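You operate a simulated robot arm through the tools that you are given. There is no shell and no other tool. Be economical: measure what you need, move in short steps, check, and stop when the job is done.

Carry out the task below with a simulated two-armed robot. There is one attempt and no reset: what you move stays moved.

JOB
Slide baffle one clear and rub the chalky mark off the tube sheet.
Fine: draw latch one, baffle to the 100 mm mark, latch shut; use the rubbing pad and put it back. What is to be rubbed or washed off counts as gone when no trace of it is left.

Only the result counts: the job must be done as asked and must still hold three seconds after the hand-in. Knocking over, shifting, dropping, spilling or breaking anything else fails it. Flat cloth is picked up by pressing the open fingertips on it (5 to 10 N) and closing them slowly along it; thin cloth reads only 2 to 8 mm in the jaws.

ROBOT AND FRAMES
Two 7-joint arms with two-finger parallel grippers on one trunk, on a base that drives. Base frame: it is fixed to the floor where the robot stands at the start and does not move with it; the origin is under the middle of the robot, x ahead of it, y to its left, z up. Lengths are in mm, angles in degrees, forces in N, time in s.
The left shoulder is at the start at [50, 187, 1135], the right one opposite. With the tool pointing down near the work surface each hand reaches from about 100 to 660 mm from the robot's upright axis, wherever it stands, measured 20 degrees to its own side. Places, roughly: baffle one [600, 0, 1000]; baffle two [700, -300, 1000]; chalky mark [600, 200, 1100]; latch one [600, 0, 1100]; rubbing pad [750, -1000, 750]. Payload 3.43 kg a hand.
The TCP of each hand is the grasp point between the finger pads, 30 mm short of the fingertips. In the tool frame z runs along the fingers and y along their closing line. The gripper opens to 94 mm. The fingers are 28 mm wide and 10 mm thick; the gripper's body (50 by 96 mm) begins 55 mm behind the TCP.
Orientation is that of the tool frame in the base frame, as a unit quaternion [x, y, z, w]. With the fingers straight down and closing along the base's y, the tool's x points along the base's -x, its y along +y and its z along -z.

CONTROLS
- The arms move only by the tool apply_moves. It takes "left_increments", "right_increments" or both (then of equal length, played together; a hand with none holds still); each is one flat list of numbers, 6 for each row, row after row: the shift along the tool's x, y, z in units of 30 mm (1.0 is 30 mm), then the turn, a rotation vector about the tool's x, y, z in units of 8 degrees (1.0 is 8 degrees). In form: [x, y, z, ax, ay, az, x, y, z, ax, ay, az, ...]. A call has 1 to 10 rows; each row shifts and turns the commanded pose from where the row before left it, along the tool's axes as they then stand. "left_claw" and "right_claw" are, for a hand that has rows, the closure in counts, from 0 (fully open) to 255 (shut), set as the call begins (left out, the last holds). A call with a number of a shift or a turn outside -1 to 1 is refused whole. A row lasts 0.2 s, in which the tool goes at most 50 mm and 8.6 degrees; a call with a longer step from one row to the next is refused whole, and so is a gripper value outside its range. Where a pose cannot be reached the arm comes as near as it can. A force on the tool above 50 N (or 10 N above the force at the start of the call, whichever is more), or a blocked arm, ends the call early, and 0.2 s more pass. The fingers move at their own pace (about 153 mm/s each) and stop on an object; they squeeze with about 34 N. The grip force told is the motor's: it shows also when the fingers shut on nothing. Time passes only in rows, and 0.2 s behind the last, so rows that do not move let the fingers close. The reply holds the time, the measured pose of the TCP, the force on the tool along the base axes, the opening and the grip force, in the units named above and with some noise, with the torque about the TCP (base axes, N m) and any sound that the robot's microphone picked up, and new pictures: "views" is both (left out), scene, wrist or none (wrist: the cameras of the hands that moved).
- Cameras (640 x 400 px; columns grow to the right, rows downward): "scene" is now at [148.8, 14.6, 1322.5]; the picture's right is [0.16, -0.99, 0.00], its down [-0.31, -0.05, -0.95] and it looks along [0.94, 0.15, -0.31] (base axes); focal length 214 px, centre (320, 200). "left" rides on the left gripper at [76, -14, -102] in its tool frame; the picture's right is [0.18, 0.98, 0.00], its down [-0.75, 0.14, -0.64] and it looks along [-0.63, 0.12, 0.77] (tool axes); focal length 243 px, centre (320, 200). "right" rides on the right gripper at [76, 14, -103] in its tool frame; the picture's right is [-0.18, 0.98, 0.00], its down [-0.75, -0.14, -0.64] and it looks along [-0.63, -0.12, 0.77] (tool axes); focal length 243 px, centre (320, 200). There is no depth. A picture from a camera that has moved, and an enlarged one, comes with that camera's place and axes in the base frame and with its lens.
- lift_body(by): slides the trunk up (or, below 0, down) by that many mm; the arms and the scene camera ride with it, the base frame stays. It gives what a move gives, with no picture.
- base_move(legs): drives the robot by 1 to 6 legs, each [ahead, left, turn to the left] in mm, mm and degrees, along the robot's own axes; the way and the turn of a leg run together, so that a leg with both is an arc; at most 1500 mm and 180 degrees a leg. The arms and the cameras ride along, it lands a little off, and it stops where it bumps. It gives what a move gives, and a new picture of the scene camera.
- pan_tilt(pan, tilt): turns the head with the scene camera to pan (to the left, within 80 degrees either way) and tilt (down, from -29 to 69), counted from straight ahead of the robot. It gives what a move gives, and a new picture of the scene camera.
- inspect(camera, box): a new picture of the part [left, top, right, bottom] of that camera's present view, enlarged. No time passes.
- finish_job(): hands the job in; it is judged then, once.

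Go step by step. Nothing tells you exact positions but the pictures and the camera data: compare them with the known pose of the tool, close in by small moves and look again before you grip or let go. The budget is 120 turns and 260 pictures, counting those below and the enlarged ones. Unless the task says otherwise, let go and move clear before handing in.

The tools are called after "Call:" as name(argument=value, ...) on one line, values as JSON. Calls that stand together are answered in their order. apply_moves: Moves the arms, as the interface text tells. Its arguments: {"type":"object","properties":{"left_increments":{"type":"array","items":{"type":"number"}},"left_claw":{"type":"number"},"right_increments":{"type":"array","items":{"type":"number"}},"right_claw":{"type":"number"},"views":{"type":"string","enum":["both","scene","wrist","none"]}},"required":[]} The other tools are called the same way: lift_body (by) slides the trunk up or down; base_move (legs) drives the base; pan_tilt (pan, tilt) turns the head that bears the scene camera; inspect (camera, box) takes an enlarged picture of a part of a camera's view; finish_job () hands the job in.

At the start:

```text
time: 0.0
left_tcp_pos: [384.5, 235.5, 1321.4]
left_tcp_rot: [0.0, 1.0, 0.001, 0.0]
left_wrist_force: [0.0, 0.4, -0.8]
left_moment: [0.0, 0.02, 0.01]
left_opening: 93.7
left_gripper_force: 0.0
right_tcp_pos: [332.6, -76.6, 1322.0]
right_tcp_rot: [0.0, 1.0, 0.001, 0.001]
right_wrist_force: [0.0, -0.5, -0.3]
right_moment: [-0.02, 0.0, 0.0]
right_opening: 94.1
right_gripper_force: 0.1
trunk travel left (down, up): [-350.0, 82.0]
robot x, y, heading: [-1.2, 0.7, 0.1]
head pan, tilt: [9.2, 18.1]
```

scene: 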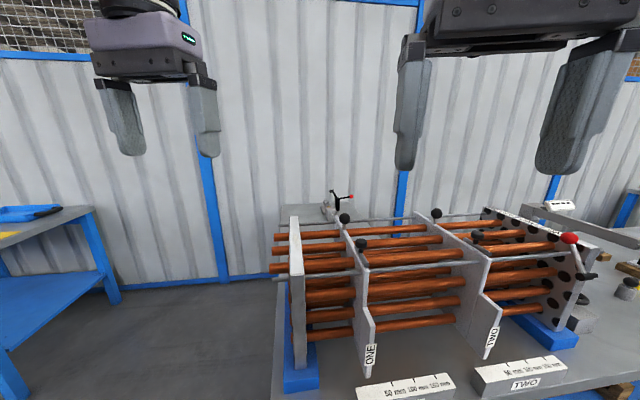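
right: 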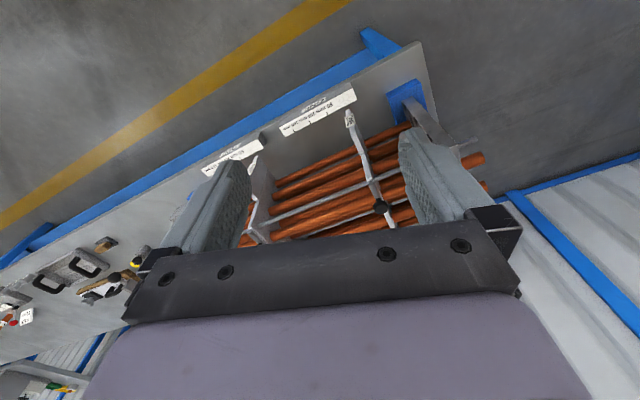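
left: 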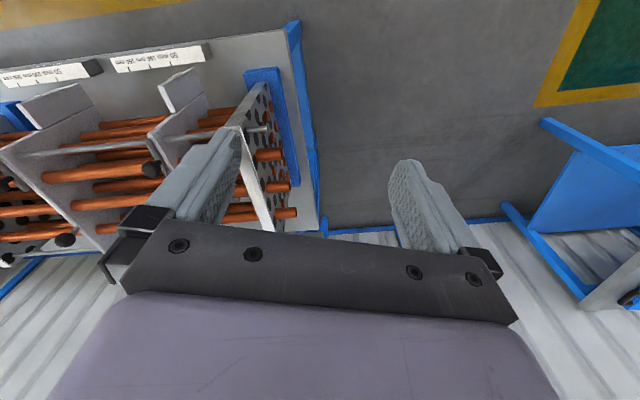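

I see a tube bundle with two baffles (ONE, TWO), rulers in front, and tools on the bench to the right. First I look closer at the parts.

Call:
inspect(camera="scene", box=[250, 180, 450, 400])

Call:
inspect(camera="scene", box=[420, 180, 640, 400])

Call:
pan_tilt(pan=-30, tilt=35)

```text
1.82 times, centred on (350, 290) of scene
camera zoom: at [148.8, 14.6, 1322.5], right [0.16, -0.99, 0.0], down [-0.31, -0.05, -0.95], along [0.94, 0.15, -0.31], focal length 390 px, centre (266, 36)
```

zoom: 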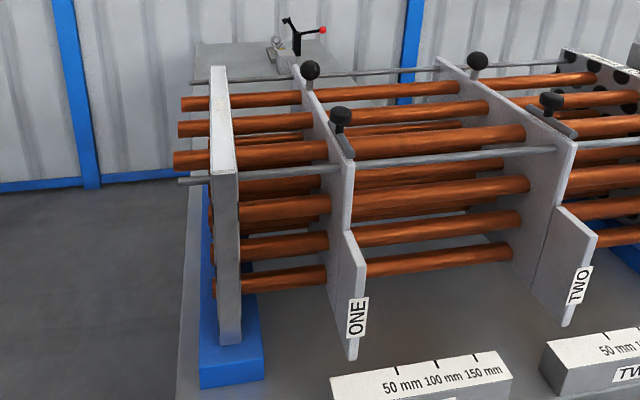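

```text
1.82 times, centred on (530, 290) of scene
camera zoom: at [148.8, 14.6, 1322.5], right [0.16, -0.99, 0.0], down [-0.31, -0.05, -0.95], along [0.94, 0.15, -0.31], focal length 390 px, centre (-62, 36)
```

zoom: 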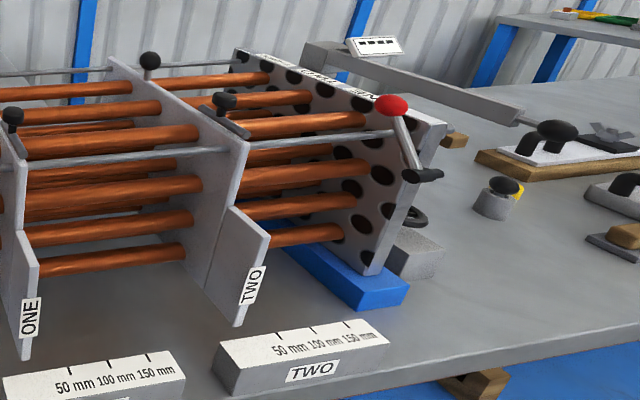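

```text
time: 1.1
left_tcp_pos: [384.4, 236.3, 1321.9]
left_tcp_rot: [0.0, 1.0, 0.0, 0.001]
left_wrist_force: [0.3, 0.0, 0.6]
left_moment: [0.02, -0.01, -0.01]
left_opening: 93.7
left_gripper_force: 0.2
right_tcp_pos: [332.1, -76.3, 1322.2]
right_tcp_rot: [0.0, 1.0, 0.0, 0.0]
right_wrist_force: [-0.2, 0.6, 0.3]
right_moment: [-0.04, 0.02, 0.03]
right_opening: 94.2
right_gripper_force: 0.0
trunk travel left (down, up): [-350.0, 82.0]
robot x, y, heading: [-1.7, -2.1, -0.3]
head pan, tilt: [-30.0, 35.0]
camera scene: at [133.0, -44.4, 1295.5], right [-0.5, -0.87, 0.0], down [-0.5, 0.29, -0.82], along [0.71, -0.41, -0.57], focal length 214 px, centre (320, 200)
```

scene: 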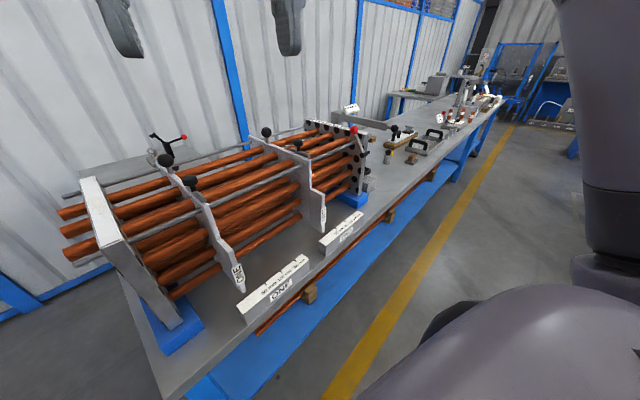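

The bench runs off to the right with several tools; I enlarge to find the pad and the mark.

Call:
inspect(camera="scene", box=[340, 50, 520, 180])

Call:
inspect(camera="scene", box=[50, 110, 390, 330])

Call:
pan_tilt(pan=10, tilt=45)

```text
3.08 times, centred on (430, 115) of scene
camera zoom: at [133.0, -44.4, 1295.5], right [-0.5, -0.87, 0.0], down [-0.5, 0.29, -0.82], along [0.71, -0.41, -0.57], focal length 660 px, centre (-18, 462)
```

zoom: 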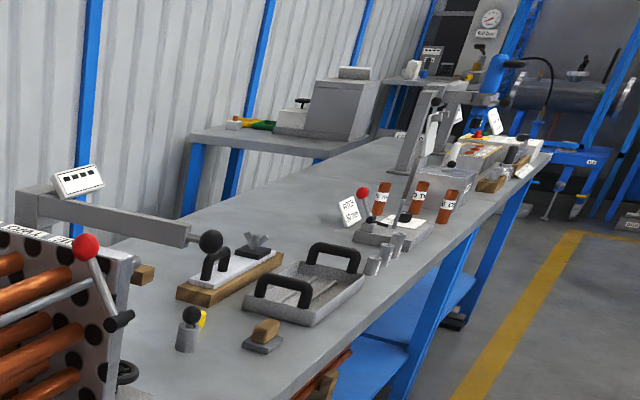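

```text
1.82 times, centred on (220, 220) of scene
camera zoom: at [133.0, -44.4, 1295.5], right [-0.5, -0.87, 0.0], down [-0.5, 0.29, -0.82], along [0.71, -0.41, -0.57], focal length 390 px, centre (502, 164)
```

zoom: 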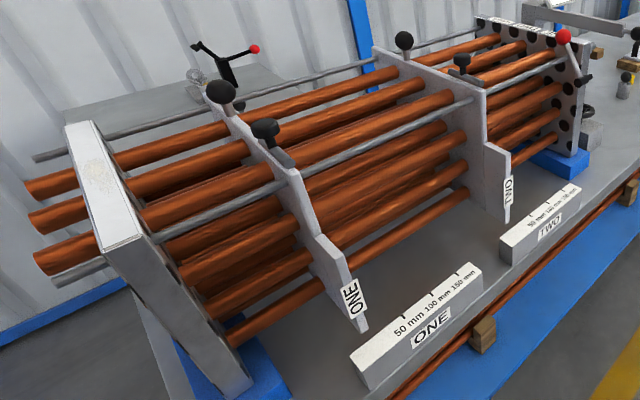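

```text
time: 2.1
left_tcp_pos: [384.4, 237.1, 1321.6]
left_tcp_rot: [0.001, 1.0, 0.0, 0.0]
left_wrist_force: [-0.9, -0.1, 0.8]
left_moment: [0.01, 0.03, -0.04]
left_opening: 94.2
left_gripper_force: 0.1
right_tcp_pos: [332.0, -77.0, 1322.8]
right_tcp_rot: [0.0, 1.0, 0.0, -0.001]
right_wrist_force: [-0.6, -0.2, 0.2]
right_moment: [-0.01, 0.03, -0.01]
right_opening: 93.9
right_gripper_force: 0.1
trunk travel left (down, up): [-350.0, 82.0]
robot x, y, heading: [-2.8, -2.0, 0.0]
head pan, tilt: [10.0, 45.0]
camera scene: at [136.8, 13.6, 1280.7], right [0.17, -0.98, 0.0], down [-0.7, -0.12, -0.71], along [0.7, 0.12, -0.71], focal length 214 px, centre (320, 200)
```

scene: 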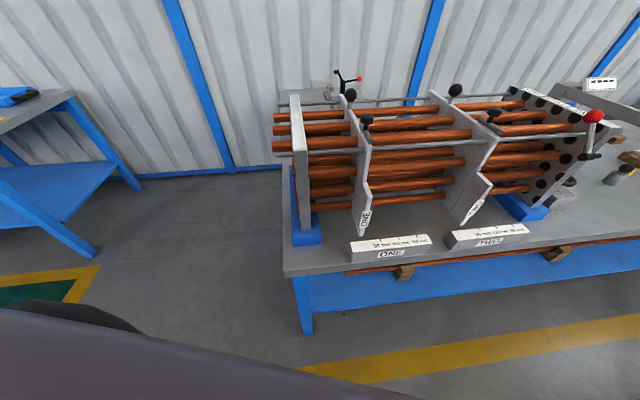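

I enlarge wrist views to look at the left tube sheet and the latch knobs.

Call:
inspect(camera="left", box=[100, 40, 340, 250])

Call:
inspect(camera="scene", box=[270, 60, 420, 260])

```text
1.90 times, centred on (220, 145) of left
camera zoom: at [308.8, 221.5, 1423.6], right [-0.18, 0.98, 0.0], down [0.75, 0.14, 0.64], along [0.63, 0.12, -0.77], focal length 462 px, centre (510, 305)
```

zoom: 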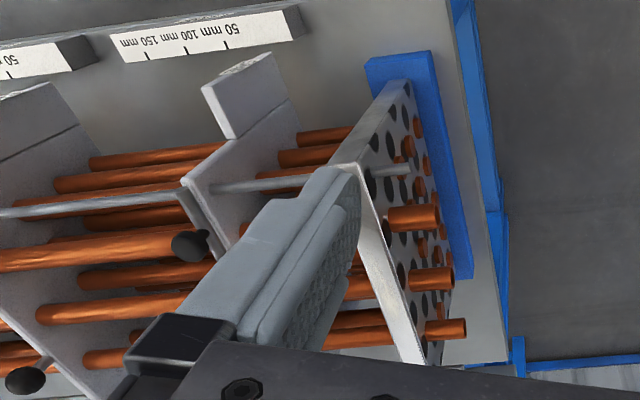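

```text
2.00 times, centred on (345, 160) of scene
camera zoom: at [136.8, 13.6, 1280.7], right [0.17, -0.98, 0.0], down [-0.7, -0.12, -0.71], along [0.7, 0.12, -0.71], focal length 429 px, centre (270, 280)
```

zoom: 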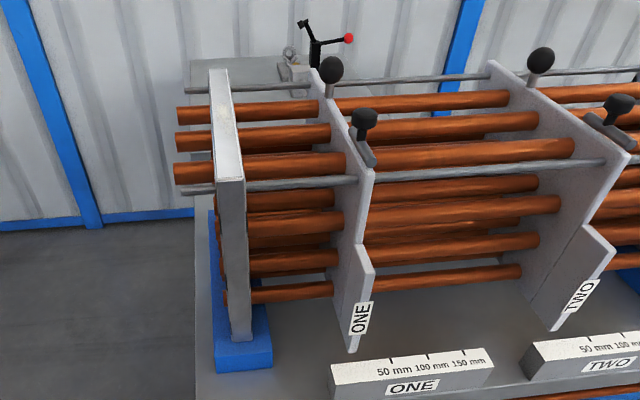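

The front knob of baffle one triangulates to about [560, -10, 1096]. I move the left hand aside and bring the right hand back a bit for a closer look at the latch.

Call:
apply_moves(right_increments=[0.8, 0, 0.5, 0, 0, 0, 0.8, 0, 1, 0, 0, 0, 0.5, 0, 1, 0, 0, 0], left_increments=[0, 1, -0.5, 0, 0, 0, 0, 1, -0.5, 0, 0, 0, 0, 1, 0, 0, 0, 0], views="both")

Call:
inspect(camera="right", box=[240, 60, 480, 260])

Call:
inspect(camera="left", box=[0, 40, 240, 260])

```text
time: 2.9
left_tcp_pos: [381.7, 303.5, 1347.3]
left_tcp_rot: [0.0, 1.0, 0.0, 0.003]
left_wrist_force: [-0.3, -0.4, 0.9]
left_moment: [0.02, 0.01, 0.0]
left_opening: 94.0
left_gripper_force: 0.1
left hand out of reach, approached as far as the arm can: row 2, 3
right_tcp_pos: [281.3, -77.6, 1262.2]
right_tcp_rot: [0.012, 1.0, 0.014, -0.005]
right_wrist_force: [6.3, 3.6, 16.1]
right_moment: [-0.29, 2.09, -0.45]
right_opening: 94.0
right_gripper_force: 0.0
trunk travel left (down, up): [-350.0, 82.0]
robot x, y, heading: [-0.7, 1.7, 0.1]
head pan, tilt: [10.0, 45.0]
stopped in row 3 (right hand): the force on the tool passed its limit at 83 N (the readings are from after the stop); the commanded pose is now the measured one
camera scene: at [135.8, 11.6, 1278.4], right [0.16, -0.99, 0.0], down [-0.72, -0.11, -0.69], along [0.68, 0.11, -0.73], focal length 214 px, centre (320, 200)
camera right: at [207.1, -64.0, 1365.1], right [0.21, 0.98, 0.03], down [0.76, -0.18, 0.63], along [0.62, -0.11, -0.78], focal length 243 px, centre (320, 200)
camera left: at [307.0, 289.4, 1448.3], right [-0.18, 0.98, 0.0], down [0.75, 0.14, 0.65], along [0.63, 0.12, -0.76], focal length 243 px, centre (320, 200)
```

scene: 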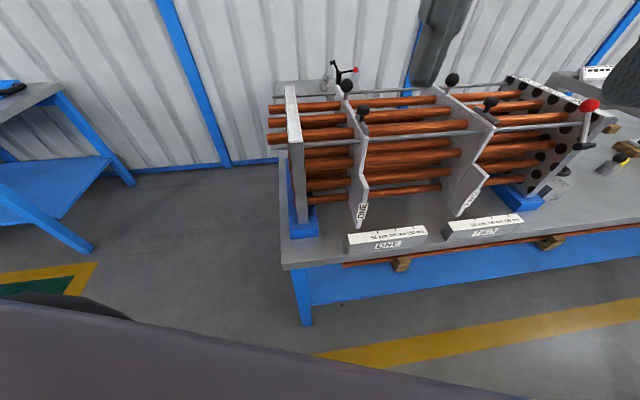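
right: 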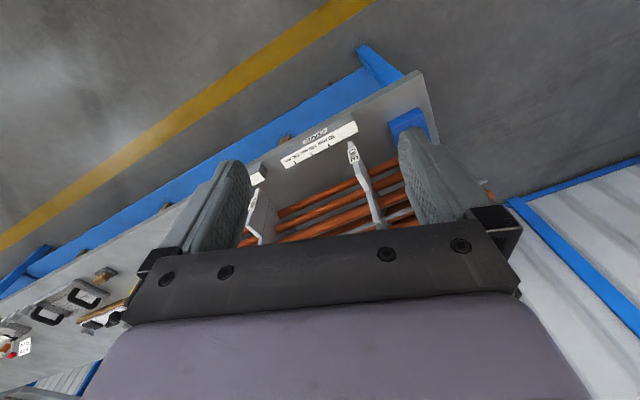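
left: 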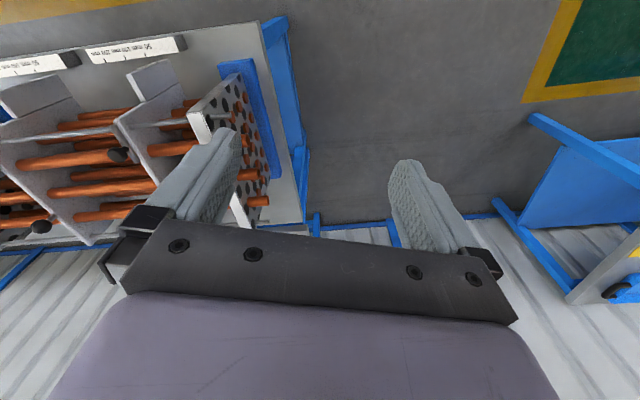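

```text
2.00 times, centred on (360, 160) of right
camera zoom: at [207.1, -64.0, 1365.1], right [0.21, 0.98, 0.03], down [0.76, -0.18, 0.63], along [0.62, -0.11, -0.78], focal length 485 px, centre (240, 280)
```

zoom: 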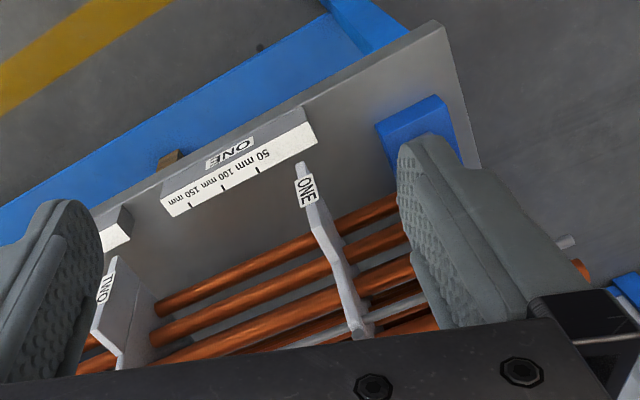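

```text
1.82 times, centred on (120, 150) of left
camera zoom: at [307.0, 289.4, 1448.3], right [-0.18, 0.98, 0.0], down [0.75, 0.14, 0.65], along [0.63, 0.12, -0.76], focal length 441 px, centre (684, 291)
```

zoom: 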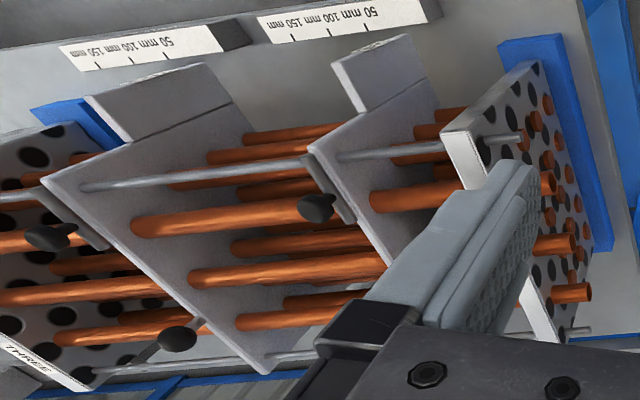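

The right hand bumped the robot's own body while drawing back; I move it forward to free it, and zoom the scene on the latch area.

Call:
apply_moves(right_increments=[-0.9, -0.5, -0.8, 0, 0, 0, -0.9, -1, -0.8, 0, 0, 0, -0.5, -1, 0, 0, 0, 0], views="none")

Call:
inspect(camera="scene", box=[325, 65, 405, 125])

Call:
inspect(camera="scene", box=[270, 70, 350, 130])

```text
time: 3.7
left_tcp_pos: [381.9, 303.1, 1347.0]
left_tcp_rot: [0.0, 1.0, -0.001, 0.002]
left_wrist_force: [0.5, -0.9, 0.5]
left_moment: [0.0, -0.01, -0.03]
left_opening: 93.9
left_gripper_force: 0.1
right_tcp_pos: [348.9, -155.0, 1308.6]
right_tcp_rot: [0.01, 1.0, 0.011, -0.004]
right_wrist_force: [-0.3, 0.4, 0.2]
right_moment: [0.05, -0.03, 0.01]
right_opening: 93.8
right_gripper_force: 0.0
trunk travel left (down, up): [-350.0, 82.0]
robot x, y, heading: [2.2, 0.3, 0.1]
head pan, tilt: [10.0, 45.0]
```

```text
6.67 times, centred on (365, 95) of scene
camera zoom: at [136.9, 13.0, 1280.7], right [0.17, -0.98, 0.0], down [-0.7, -0.12, -0.71], along [0.7, 0.12, -0.71], focal length 1430 px, centre (20, 900)
```

zoom: 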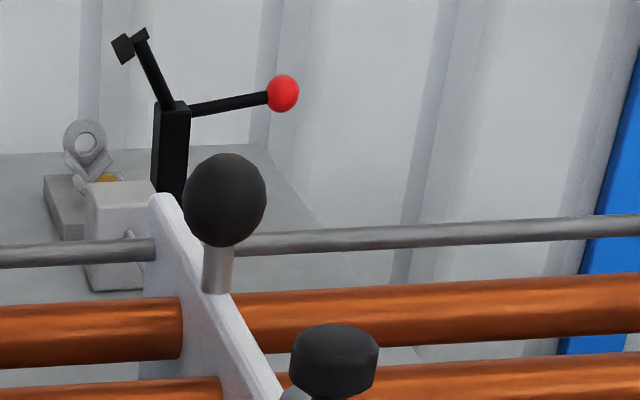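

```text
6.67 times, centred on (310, 100) of scene
camera zoom: at [136.9, 13.0, 1280.7], right [0.17, -0.98, 0.0], down [-0.7, -0.12, -0.71], along [0.7, 0.12, -0.71], focal length 1430 px, centre (387, 867)
```

zoom: 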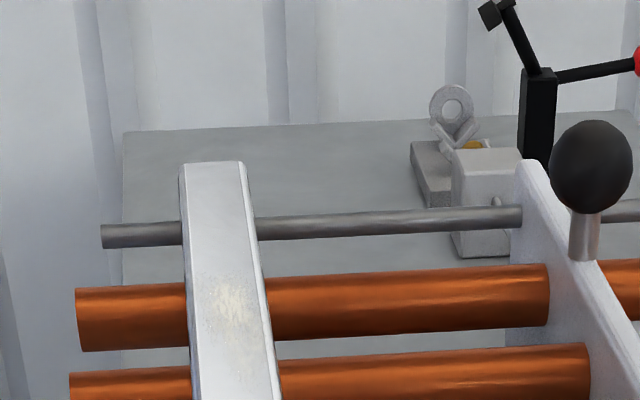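

The chalky patch shows on the top edge of the left sheet. Now the front knob of baffle one.

Call:
inspect(camera="scene", box=[325, 95, 421, 155])

Call:
inspect(camera="scene", box=[330, 190, 442, 260])

Call:
inspect(camera="right", box=[240, 100, 560, 300])

```text
6.67 times, centred on (373, 125) of scene
camera zoom: at [136.9, 13.0, 1280.7], right [0.17, -0.98, 0.0], down [-0.7, -0.12, -0.71], along [0.7, 0.12, -0.71], focal length 1430 px, centre (-33, 700)
```

zoom: 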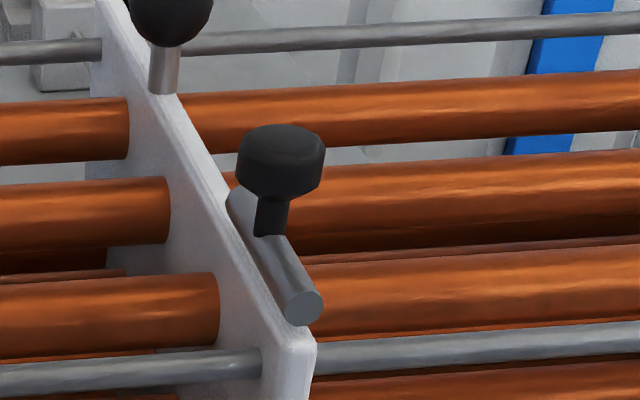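

```text
5.71 times, centred on (386, 225) of scene
camera zoom: at [136.9, 13.0, 1280.7], right [0.17, -0.98, 0.0], down [-0.7, -0.12, -0.71], along [0.7, 0.12, -0.71], focal length 1226 px, centre (-57, 57)
```

zoom: 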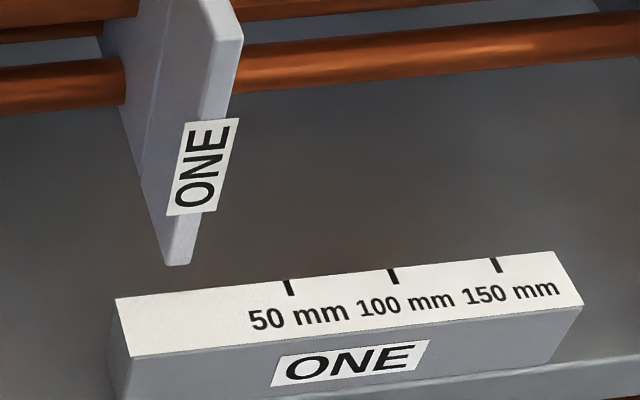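

```text
2.00 times, centred on (400, 200) of right
camera zoom: at [275.8, -141.9, 1411.6], right [0.2, 0.98, 0.02], down [0.76, -0.17, 0.63], along [0.62, -0.11, -0.77], focal length 485 px, centre (160, 200)
```

zoom: 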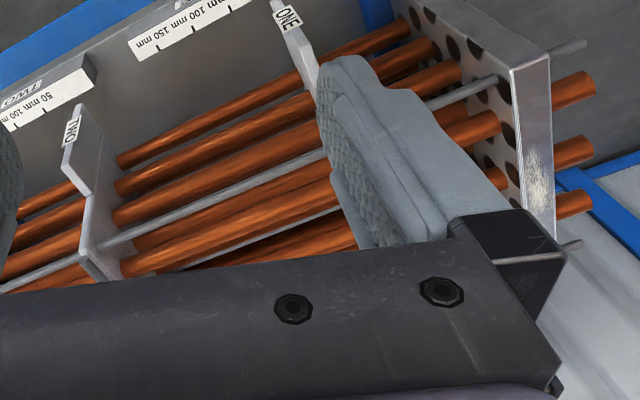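

The latch is a sliding bolt with a mushroom knob, baffle pointer now stands at 0; the bundle runs along u≈(0.296,-0.955). I bring the right hand over the knob, turned to line up with the bundle.

Call:
apply_moves(right_increments=[-0.88, 0.6, 0.45, 0, 0, 0, -0.88, 0.6, 0.45, 0, 0, 0, -0.88, 0.6, 0.45, 0, 0, 0, -0.88, 0.6, 0.45, 0, 0, 0, -0.88, 0.6, 0.45, 0, 0, 0, -0.88, 0.6, 0.45, 0, 0, 0, -0.88, 0.6, 0.45, 0, 0, 0, -0.88, 0.6, 0.45, 0, 0, 0, 0, 0, 0, 0, 0, -1, 0, 0, 0, 0, 0, -1], views="both")

```text
time: 5.9
left_tcp_pos: [382.9, 305.3, 1347.2]
left_tcp_rot: [0.001, 1.0, -0.001, 0.002]
left_wrist_force: [-0.6, 0.5, 0.8]
left_moment: [-0.01, 0.01, -0.01]
left_opening: 93.8
left_gripper_force: 0.1
right_tcp_pos: [529.3, -21.0, 1182.2]
right_tcp_rot: [-0.13, 0.991, 0.011, -0.002]
right_wrist_force: [0.2, -0.1, 1.0]
right_moment: [0.04, 0.0, 0.0]
right_opening: 94.1
right_gripper_force: 0.1
right hand out of reach, approached as far as the arm can: row 7, 8
trunk travel left (down, up): [-350.0, 82.0]
robot x, y, heading: [3.6, 4.6, -0.1]
head pan, tilt: [10.0, 45.0]
camera scene: at [137.1, 13.3, 1280.7], right [0.17, -0.98, 0.0], down [-0.7, -0.12, -0.71], along [0.7, 0.12, -0.71], focal length 214 px, centre (320, 200)
camera right: at [453.1, -28.1, 1284.1], right [-0.08, 1.0, 0.02], down [0.77, 0.04, 0.64], along [0.63, 0.07, -0.77], focal length 243 px, centre (320, 200)
```

scene: 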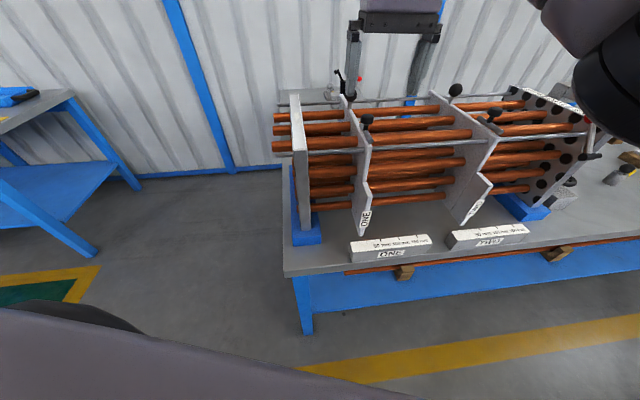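
right: 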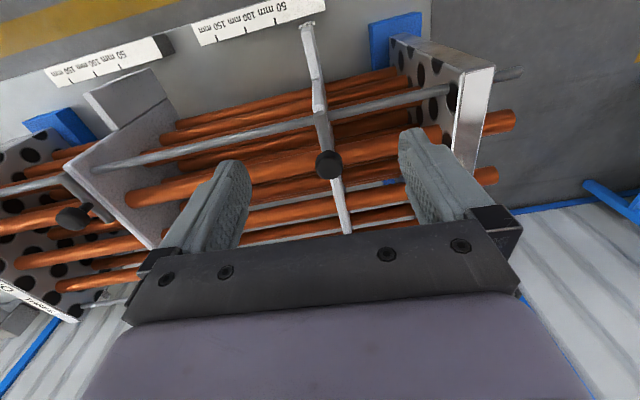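

Knob confirmed at about [563,-8,1096], but the arm is at its reach limit. I drive ahead a little.

Call:
base_move(legs=[[80, 0, 0]])

Call:
inspect(camera="right", box=[200, 80, 440, 240])

```text
time: 7.0
left_tcp_pos: [462.5, 303.0, 1346.8]
left_tcp_rot: [0.002, 1.0, -0.001, 0.002]
left_wrist_force: [0.2, -0.1, 0.0]
left_moment: [0.0, 0.03, 0.01]
left_opening: 94.0
left_gripper_force: 0.0
right_tcp_pos: [607.3, -20.8, 1181.6]
right_tcp_rot: [-0.128, 0.992, 0.011, -0.003]
right_wrist_force: [-0.1, -0.4, -0.1]
right_moment: [-0.02, 0.02, 0.01]
right_opening: 94.0
right_gripper_force: 0.0
trunk travel left (down, up): [-350.0, 82.0]
robot x, y, heading: [79.2, -3.3, 0.1]
head pan, tilt: [10.0, 45.0]
camera scene: at [216.1, 13.2, 1280.6], right [0.17, -0.99, 0.0], down [-0.7, -0.12, -0.71], along [0.7, 0.12, -0.71], focal length 214 px, centre (320, 200)
```

scene: 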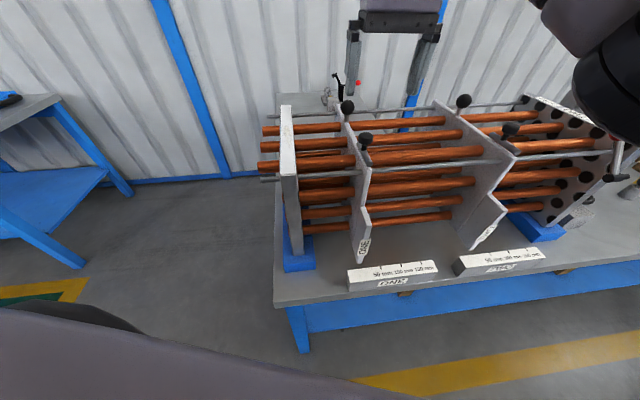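

```text
2.50 times, centred on (320, 160) of right
camera zoom: at [531.8, -28.9, 1284.3], right [-0.07, 1.0, 0.02], down [0.77, 0.04, 0.64], along [0.63, 0.06, -0.77], focal length 606 px, centre (320, 300)
```

zoom: 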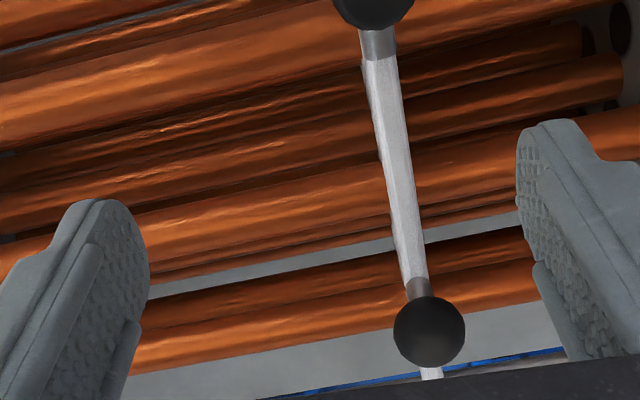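

Now I shift the hand over the front knob and lower it part way, then look.

Call:
apply_moves(right_increments=[0.6, 0.38, 0.3, 0, 0, -0.29, 0.6, 0.38, 0.3, 0, 0, 0], views="wrist")

Call:
inspect(camera="scene", box=[310, 40, 438, 150])

```text
time: 7.6
left_tcp_pos: [462.1, 303.5, 1348.0]
left_tcp_rot: [0.002, 1.0, -0.001, 0.002]
left_wrist_force: [-0.4, 0.5, -0.5]
left_moment: [0.01, 0.0, -0.02]
left_opening: 94.0
left_gripper_force: 0.0
right_tcp_pos: [565.3, -6.9, 1163.8]
right_tcp_rot: [-0.148, 0.989, 0.011, -0.002]
right_wrist_force: [-0.1, 0.0, -0.3]
right_moment: [0.02, 0.0, 0.0]
right_opening: 94.1
right_gripper_force: 0.1
trunk travel left (down, up): [-350.0, 82.0]
robot x, y, heading: [77.9, -2.3, -0.1]
head pan, tilt: [10.0, 45.0]
camera right: at [490.2, -18.0, 1267.0], right [-0.11, 0.99, 0.02], down [0.77, 0.07, 0.64], along [0.63, 0.09, -0.77], focal length 243 px, centre (320, 200)
```

right: 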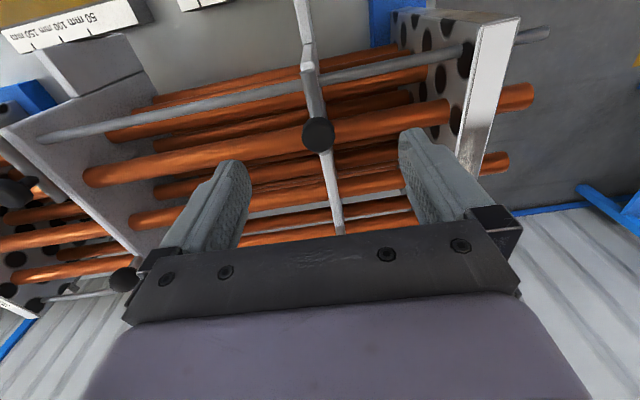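

```text
3.64 times, centred on (374, 95) of scene
camera zoom: at [215.1, 13.2, 1280.7], right [0.17, -0.99, 0.0], down [-0.7, -0.12, -0.71], along [0.7, 0.12, -0.71], focal length 780 px, centre (124, 582)
```

zoom: 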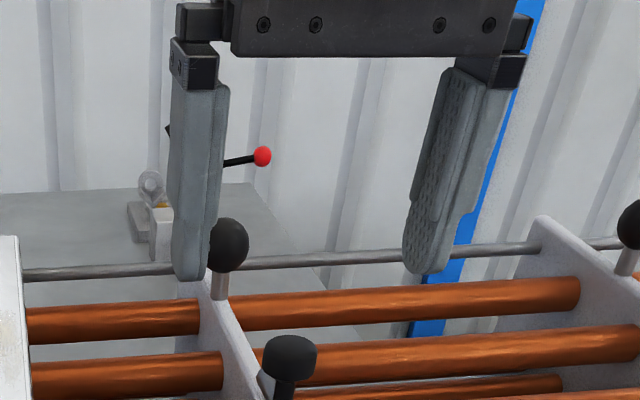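

Knob refined to about [570,-7,1089]. I lower so the fingertips straddle it, leaving the baffle edge clear.

Call:
apply_moves(right_increments=[-0.17, 0, 0.6, 0, 0, 0, 0, 0, 0.6, 0, 0, 0, 0, 0, 0.5, 0, 0, 0], views="wrist")

Call:
inspect(camera="scene", box=[310, 90, 438, 170])

```text
time: 8.4
left_tcp_pos: [462.9, 302.4, 1347.1]
left_tcp_rot: [0.001, 1.0, -0.001, 0.003]
left_wrist_force: [-0.2, 0.5, -0.7]
left_moment: [0.01, -0.01, 0.02]
left_opening: 94.2
left_gripper_force: 0.0
right_tcp_pos: [571.6, -5.9, 1114.7]
right_tcp_rot: [-0.149, 0.989, 0.011, -0.001]
right_wrist_force: [-0.3, -0.5, -0.3]
right_moment: [0.01, 0.0, 0.0]
right_opening: 94.2
right_gripper_force: 0.0
trunk travel left (down, up): [-350.0, 82.0]
robot x, y, heading: [74.8, 1.3, -0.2]
head pan, tilt: [10.0, 45.0]
camera right: at [496.0, -16.3, 1216.0], right [-0.11, 0.99, 0.02], down [0.77, 0.07, 0.64], along [0.63, 0.09, -0.77], focal length 243 px, centre (320, 200)
```

right: 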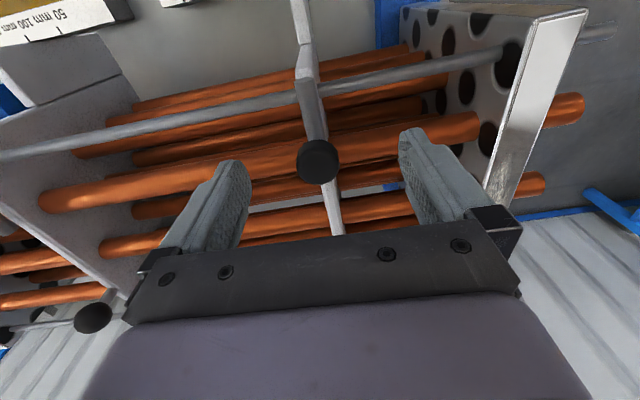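

```text
5.00 times, centred on (374, 130) of scene
camera zoom: at [215.4, 13.1, 1280.7], right [0.17, -0.99, 0.0], down [-0.7, -0.12, -0.71], along [0.7, 0.12, -0.71], focal length 1072 px, centre (50, 550)
```

zoom: 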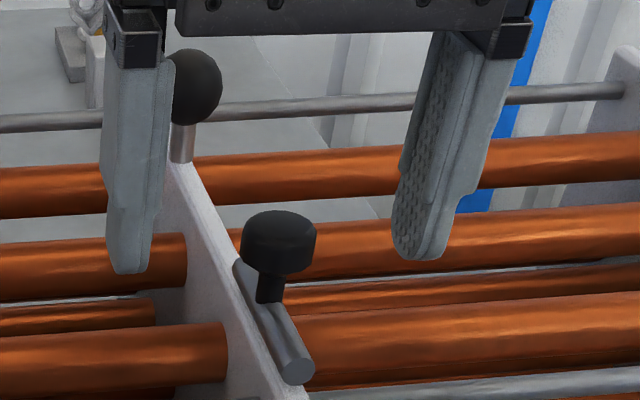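

The knob sits right at the fingertip centre. I lower 8 mm more and close.

Call:
apply_moves(right_increments=[0, 0, 0.27, 0, 0, 0], views="none")

Call:
apply_moves(right_increments=[0, 0, 0, 0, 0, 0, 0, 0, 0, 0, 0, 0, 0, 0, 0, 0, 0, 0], right_claw=255, views="wrist")

Call:
inspect(camera="scene", box=[310, 90, 438, 170])

```text
time: 8.8
left_tcp_pos: [462.0, 303.8, 1347.1]
left_tcp_rot: [0.002, 1.0, -0.001, 0.003]
left_wrist_force: [0.7, -0.4, 0.2]
left_moment: [0.03, 0.01, -0.02]
left_opening: 94.0
left_gripper_force: 0.1
right_tcp_pos: [571.1, -5.1, 1104.0]
right_tcp_rot: [-0.148, 0.989, 0.011, -0.002]
right_wrist_force: [0.3, -0.3, -0.6]
right_moment: [0.0, -0.01, 0.03]
right_opening: 94.0
right_gripper_force: 0.1
trunk travel left (down, up): [-350.0, 82.0]
robot x, y, heading: [82.2, 0.7, -0.1]
head pan, tilt: [10.0, 45.0]
```

```text
time: 9.6
left_tcp_pos: [462.3, 302.7, 1346.4]
left_tcp_rot: [0.002, 1.0, -0.001, 0.003]
left_wrist_force: [0.0, 0.1, 0.5]
left_moment: [0.0, -0.02, 0.0]
left_opening: 94.0
left_gripper_force: 0.1
right_tcp_pos: [571.1, -6.1, 1104.2]
right_tcp_rot: [-0.147, 0.989, 0.01, -0.002]
right_wrist_force: [1.5, -4.1, -0.1]
right_moment: [-1.16, -0.33, -0.06]
right_opening: 25.5
right_gripper_force: 44.7
trunk travel left (down, up): [-350.0, 82.0]
robot x, y, heading: [77.8, 0.1, -0.1]
head pan, tilt: [10.0, 45.0]
camera right: at [495.8, -16.8, 1207.0], right [-0.11, 0.99, 0.02], down [0.77, 0.07, 0.64], along [0.63, 0.09, -0.77], focal length 243 px, centre (320, 200)
```

right: 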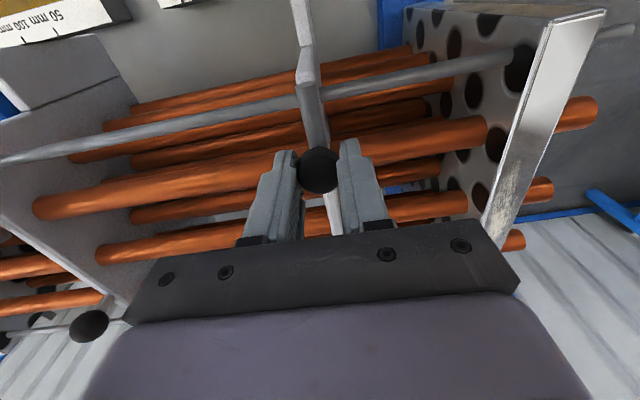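

```text
5.00 times, centred on (374, 130) of scene
camera zoom: at [215.4, 12.7, 1280.7], right [0.17, -0.99, 0.0], down [-0.7, -0.12, -0.71], along [0.7, 0.12, -0.71], focal length 1072 px, centre (50, 550)
```

zoom: 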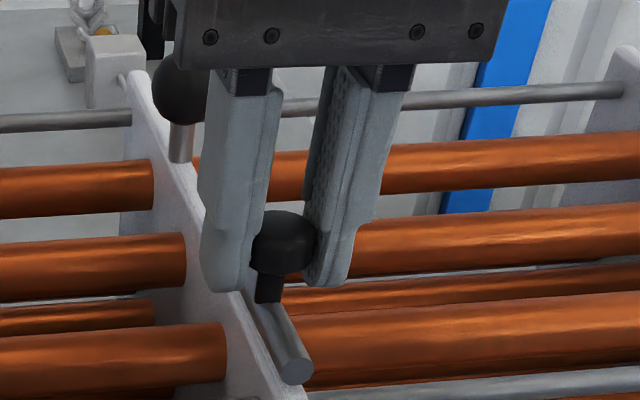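

Gripped on the 25 mm knob. I try drawing it gently toward the robot along the bolt.

Call:
apply_moves(right_increments=[0.2, 0, 0, 0, 0, 0, 0.2, 0, 0, 0, 0, 0], views="none")

Call:
inspect(camera="scene", box=[310, 90, 438, 170])

```text
time: 10.2
left_tcp_pos: [465.5, 304.7, 1346.2]
left_tcp_rot: [0.001, 1.0, -0.001, 0.001]
left_wrist_force: [-0.3, 0.0, -0.2]
left_moment: [0.01, -0.03, 0.05]
left_opening: 94.1
left_gripper_force: 0.0
right_tcp_pos: [564.9, -9.7, 1103.9]
right_tcp_rot: [-0.146, 0.989, 0.01, 0.001]
right_wrist_force: [30.2, 4.1, 6.1]
right_moment: [-0.66, -0.93, -0.04]
right_opening: 25.5
right_gripper_force: 45.1
trunk travel left (down, up): [-350.0, 82.0]
robot x, y, heading: [79.5, 1.4, -0.1]
head pan, tilt: [10.0, 45.0]
```

```text
5.00 times, centred on (374, 130) of scene
camera zoom: at [218.8, 13.9, 1280.3], right [0.17, -0.99, 0.0], down [-0.7, -0.12, -0.7], along [0.69, 0.12, -0.71], focal length 1072 px, centre (50, 550)
```

zoom: 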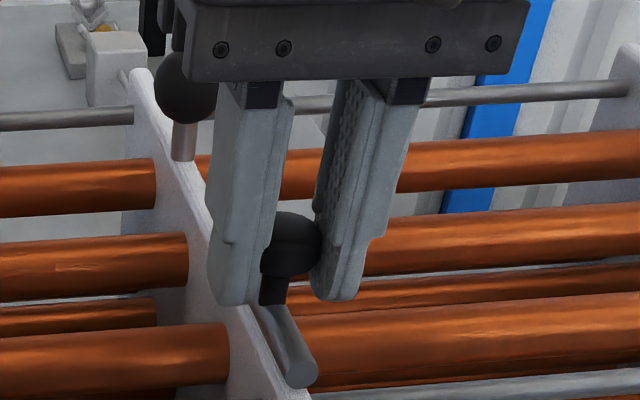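

That way is blocked (30 N). I try the other way, toward the rear.

Call:
apply_moves(right_increments=[-0.4, 0, 0, 0, 0, 0, -0.25, 0, 0, 0, 0, 0, -0.25, 0, 0, 0, 0, 0], views="none")

Call:
inspect(camera="scene", box=[310, 90, 438, 170])

```text
time: 11.0
left_tcp_pos: [461.9, 302.3, 1346.4]
left_tcp_rot: [0.002, 1.0, -0.001, 0.002]
left_wrist_force: [0.4, 0.2, 0.1]
left_moment: [0.02, -0.03, 0.01]
left_opening: 94.1
left_gripper_force: 0.0
right_tcp_pos: [584.7, -3.3, 1103.6]
right_tcp_rot: [-0.147, 0.989, 0.011, -0.004]
right_wrist_force: [1.7, -8.4, 1.8]
right_moment: [-1.54, 0.98, -0.1]
right_opening: 25.5
right_gripper_force: 45.1
trunk travel left (down, up): [-350.0, 82.0]
robot x, y, heading: [79.7, 1.9, -0.3]
head pan, tilt: [10.0, 45.0]
```

```text
5.00 times, centred on (374, 130) of scene
camera zoom: at [215.6, 12.4, 1280.7], right [0.17, -0.99, 0.0], down [-0.7, -0.12, -0.71], along [0.7, 0.12, -0.71], focal length 1072 px, centre (50, 550)
```

zoom: 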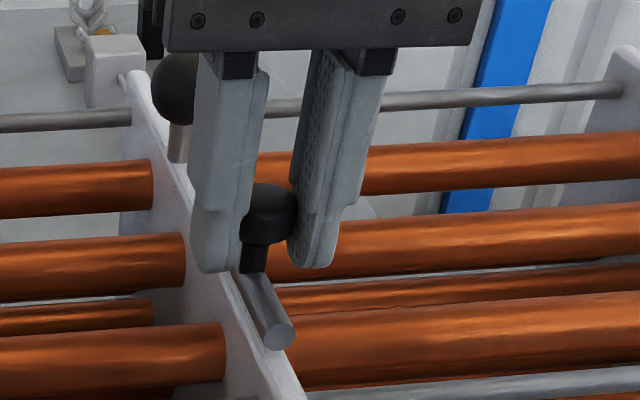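

The bolt slides rearward easily. I keep on in small steps to find the end of its travel.

Call:
apply_moves(right_increments=[-0.3, 0, 0, 0, 0, 0, -0.2, 0, 0, 0, 0, 0, 0, 0, 0, 0, 0, 0], views="none")

Call:
inspect(camera="scene", box=[310, 90, 438, 170])

```text
time: 11.8
left_tcp_pos: [459.3, 302.4, 1346.7]
left_tcp_rot: [0.002, 1.0, -0.001, 0.003]
left_wrist_force: [0.1, 0.7, 0.9]
left_moment: [-0.01, 0.02, -0.02]
left_opening: 93.8
left_gripper_force: 0.0
right_tcp_pos: [594.5, 0.2, 1103.1]
right_tcp_rot: [-0.149, 0.989, 0.009, -0.006]
right_wrist_force: [-20.9, -12.6, -15.1]
right_moment: [-1.18, 0.38, -0.02]
right_opening: 25.0
right_gripper_force: 44.4
trunk travel left (down, up): [-350.0, 82.0]
robot x, y, heading: [77.7, -1.3, -0.2]
head pan, tilt: [10.0, 45.0]
```

```text
5.00 times, centred on (374, 130) of scene
camera zoom: at [213.5, 11.8, 1280.8], right [0.17, -0.99, 0.0], down [-0.7, -0.12, -0.71], along [0.7, 0.12, -0.71], focal length 1072 px, centre (50, 550)
```

zoom: 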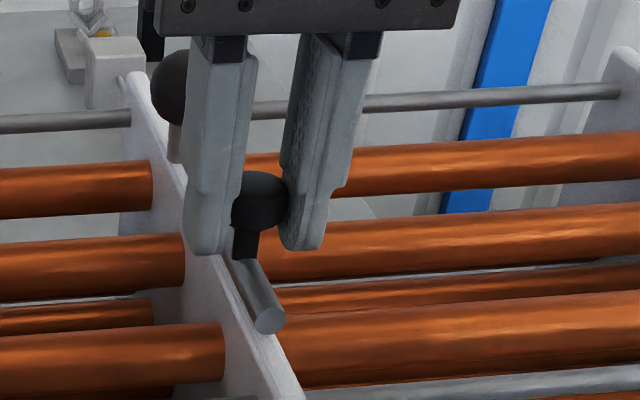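

The bolt is at its stop, drawn. Now I slide the baffle along u, first 20 mm as a test.

Call:
apply_moves(right_increments=[0.1, 0, 0, 0, 0, 0, 0, -0.33, 0, 0, 0, 0, 0, -0.33, 0, 0, 0, 0], views="scene")

```text
time: 12.6
left_tcp_pos: [462.3, 303.1, 1347.1]
left_tcp_rot: [0.002, 1.0, -0.002, 0.003]
left_wrist_force: [0.4, 0.2, 0.3]
left_moment: [-0.01, -0.01, -0.01]
left_opening: 93.9
left_gripper_force: 0.0
right_tcp_pos: [601.1, -18.1, 1105.2]
right_tcp_rot: [-0.149, 0.989, 0.012, -0.004]
right_wrist_force: [-15.5, -4.2, -20.8]
right_moment: [-0.98, -0.07, 0.1]
right_opening: 25.4
right_gripper_force: 44.9
trunk travel left (down, up): [-350.0, 82.0]
robot x, y, heading: [77.2, 0.7, -0.0]
head pan, tilt: [10.0, 45.0]
camera scene: at [215.1, 12.7, 1280.6], right [0.17, -0.99, 0.0], down [-0.7, -0.12, -0.71], along [0.7, 0.12, -0.71], focal length 214 px, centre (320, 200)
```

scene: 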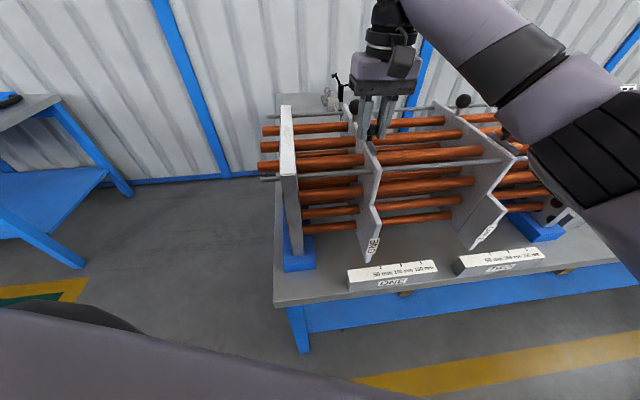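

The baffle slides freely. I go on about 65 mm and then look at the pointer.

Call:
apply_moves(right_increments=[0, -0.36, 0, 0, 0, 0, 0, -0.36, 0, 0, 0, 0, 0, -0.36, 0, 0, 0, 0, 0, -0.36, 0, 0, 0, 0, 0, -0.36, 0, 0, 0, 0, 0, -0.36, 0, 0, 0, 0], views="none")

Call:
inspect(camera="scene", box=[330, 210, 458, 290])

Call:
inspect(camera="scene", box=[310, 80, 470, 180])

```text
time: 14.0
left_tcp_pos: [459.9, 303.0, 1348.0]
left_tcp_rot: [0.002, 1.0, -0.001, 0.002]
left_wrist_force: [-0.2, -0.9, -0.3]
left_moment: [-0.02, -0.01, -0.03]
left_opening: 93.8
left_gripper_force: 0.0
right_tcp_pos: [621.3, -79.3, 1106.2]
right_tcp_rot: [-0.148, 0.989, 0.012, -0.001]
right_wrist_force: [-6.2, -1.6, 7.0]
right_moment: [-1.25, 0.96, -0.05]
right_opening: 25.3
right_gripper_force: 45.2
trunk travel left (down, up): [-350.0, 82.0]
robot x, y, heading: [76.0, 2.2, -0.2]
head pan, tilt: [10.0, 45.0]
```

```text
5.00 times, centred on (394, 250) of scene
camera zoom: at [214.2, 13.2, 1281.1], right [0.17, -0.99, 0.0], down [-0.7, -0.12, -0.71], along [0.7, 0.12, -0.71], focal length 1072 px, centre (-50, -50)
```

zoom: 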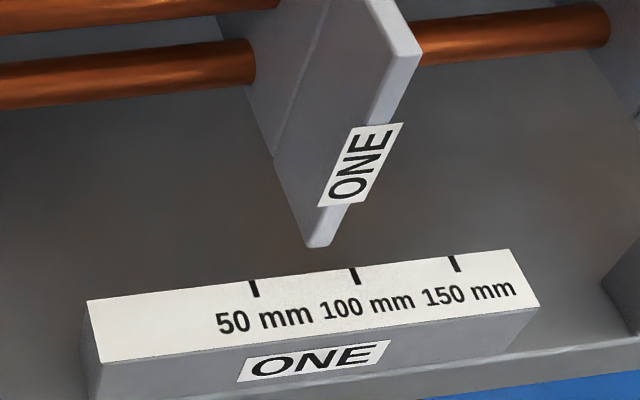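

```text
4.00 times, centred on (390, 130) of scene
camera zoom: at [214.2, 13.2, 1281.1], right [0.17, -0.99, 0.0], down [-0.7, -0.12, -0.71], along [0.7, 0.12, -0.71], focal length 858 px, centre (40, 480)
```

zoom: 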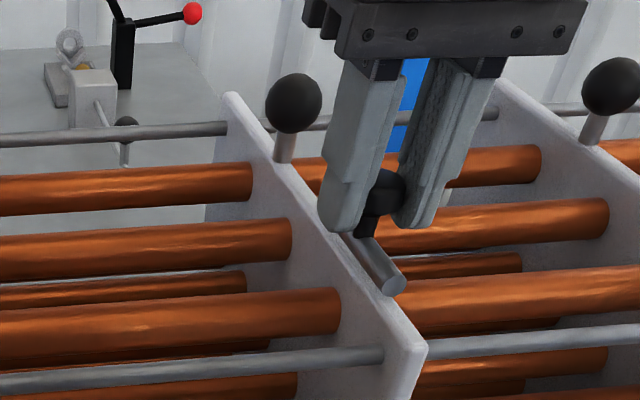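

About 84 mm done; pointer estimate leaves 16–18 mm. I move 16 mm more and look again.

Call:
apply_moves(right_increments=[0, -0.27, 0, 0, 0, 0, 0, -0.27, 0, 0, 0, 0, 0, 0, 0, 0, 0, 0], views="wrist")

Call:
inspect(camera="scene", box=[330, 210, 458, 290])

Call:
inspect(camera="right", box=[150, 0, 400, 160])

```text
time: 14.8
left_tcp_pos: [458.6, 304.5, 1347.7]
left_tcp_rot: [0.002, 1.0, 0.0, 0.003]
left_wrist_force: [-0.5, 1.1, 0.1]
left_moment: [0.03, 0.01, -0.01]
left_opening: 94.0
left_gripper_force: 0.1
right_tcp_pos: [624.5, -94.2, 1105.0]
right_tcp_rot: [-0.149, 0.989, 0.012, 0.0]
right_wrist_force: [-5.8, -0.7, 17.9]
right_moment: [-0.78, -0.68, 0.12]
right_opening: 25.3
right_gripper_force: 45.3
trunk travel left (down, up): [-350.0, 82.0]
robot x, y, heading: [77.6, -0.9, -0.2]
head pan, tilt: [10.0, 45.0]
camera right: at [549.1, -104.7, 1207.2], right [-0.11, 0.99, 0.02], down [0.76, 0.07, 0.64], along [0.64, 0.09, -0.77], focal length 243 px, centre (320, 200)
```

right: 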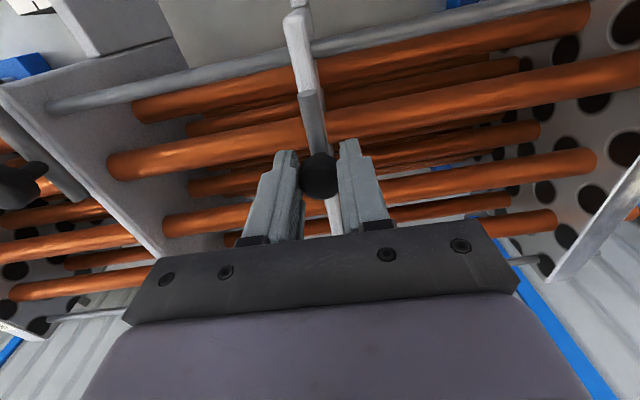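

```text
5.00 times, centred on (394, 250) of scene
camera zoom: at [212.8, 13.4, 1281.2], right [0.17, -0.99, 0.0], down [-0.69, -0.12, -0.71], along [0.7, 0.12, -0.71], focal length 1072 px, centre (-50, -50)
```

zoom: 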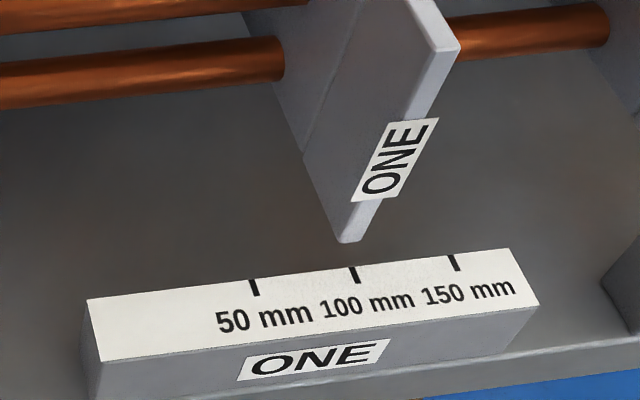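

```text
2.50 times, centred on (275, 80) of right
camera zoom: at [549.1, -104.7, 1207.2], right [-0.11, 0.99, 0.02], down [0.76, 0.07, 0.64], along [0.64, 0.09, -0.77], focal length 606 px, centre (432, 500)
```

zoom: 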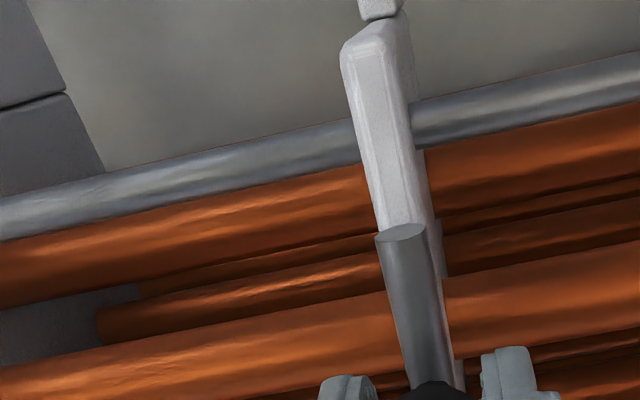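

Pointer now lines up with the 100 mm mark (99.9 mm by the hand). I slide the bolt back shut toward the front.

Call:
apply_moves(right_increments=[0.25, 0, 0, 0, 0, 0, 0.25, 0, 0, 0, 0, 0, 0.2, 0, 0, 0, 0, 0], views="none")

Call:
inspect(camera="scene", box=[330, 90, 458, 170])

```text
time: 15.6
left_tcp_pos: [460.2, 303.9, 1347.0]
left_tcp_rot: [0.002, 1.0, -0.001, 0.003]
left_wrist_force: [-0.7, 1.1, 0.1]
left_moment: [0.0, 0.01, -0.01]
left_opening: 94.1
left_gripper_force: 0.0
right_tcp_pos: [603.4, -99.5, 1105.1]
right_tcp_rot: [-0.148, 0.989, 0.011, 0.0]
right_wrist_force: [0.7, -1.8, 19.9]
right_moment: [-0.64, -1.34, 0.04]
right_opening: 25.0
right_gripper_force: 45.2
trunk travel left (down, up): [-350.0, 82.0]
robot x, y, heading: [76.8, -0.7, -0.5]
head pan, tilt: [10.0, 45.0]
```

```text
5.00 times, centred on (394, 130) of scene
camera zoom: at [213.5, 13.4, 1281.0], right [0.17, -0.99, 0.0], down [-0.7, -0.12, -0.71], along [0.7, 0.12, -0.71], focal length 1072 px, centre (-50, 550)
```

zoom: 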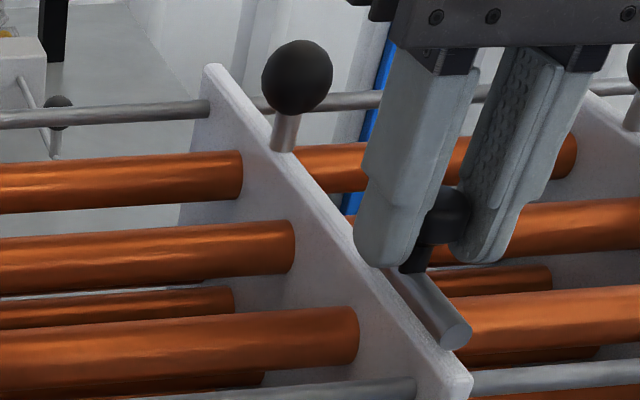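

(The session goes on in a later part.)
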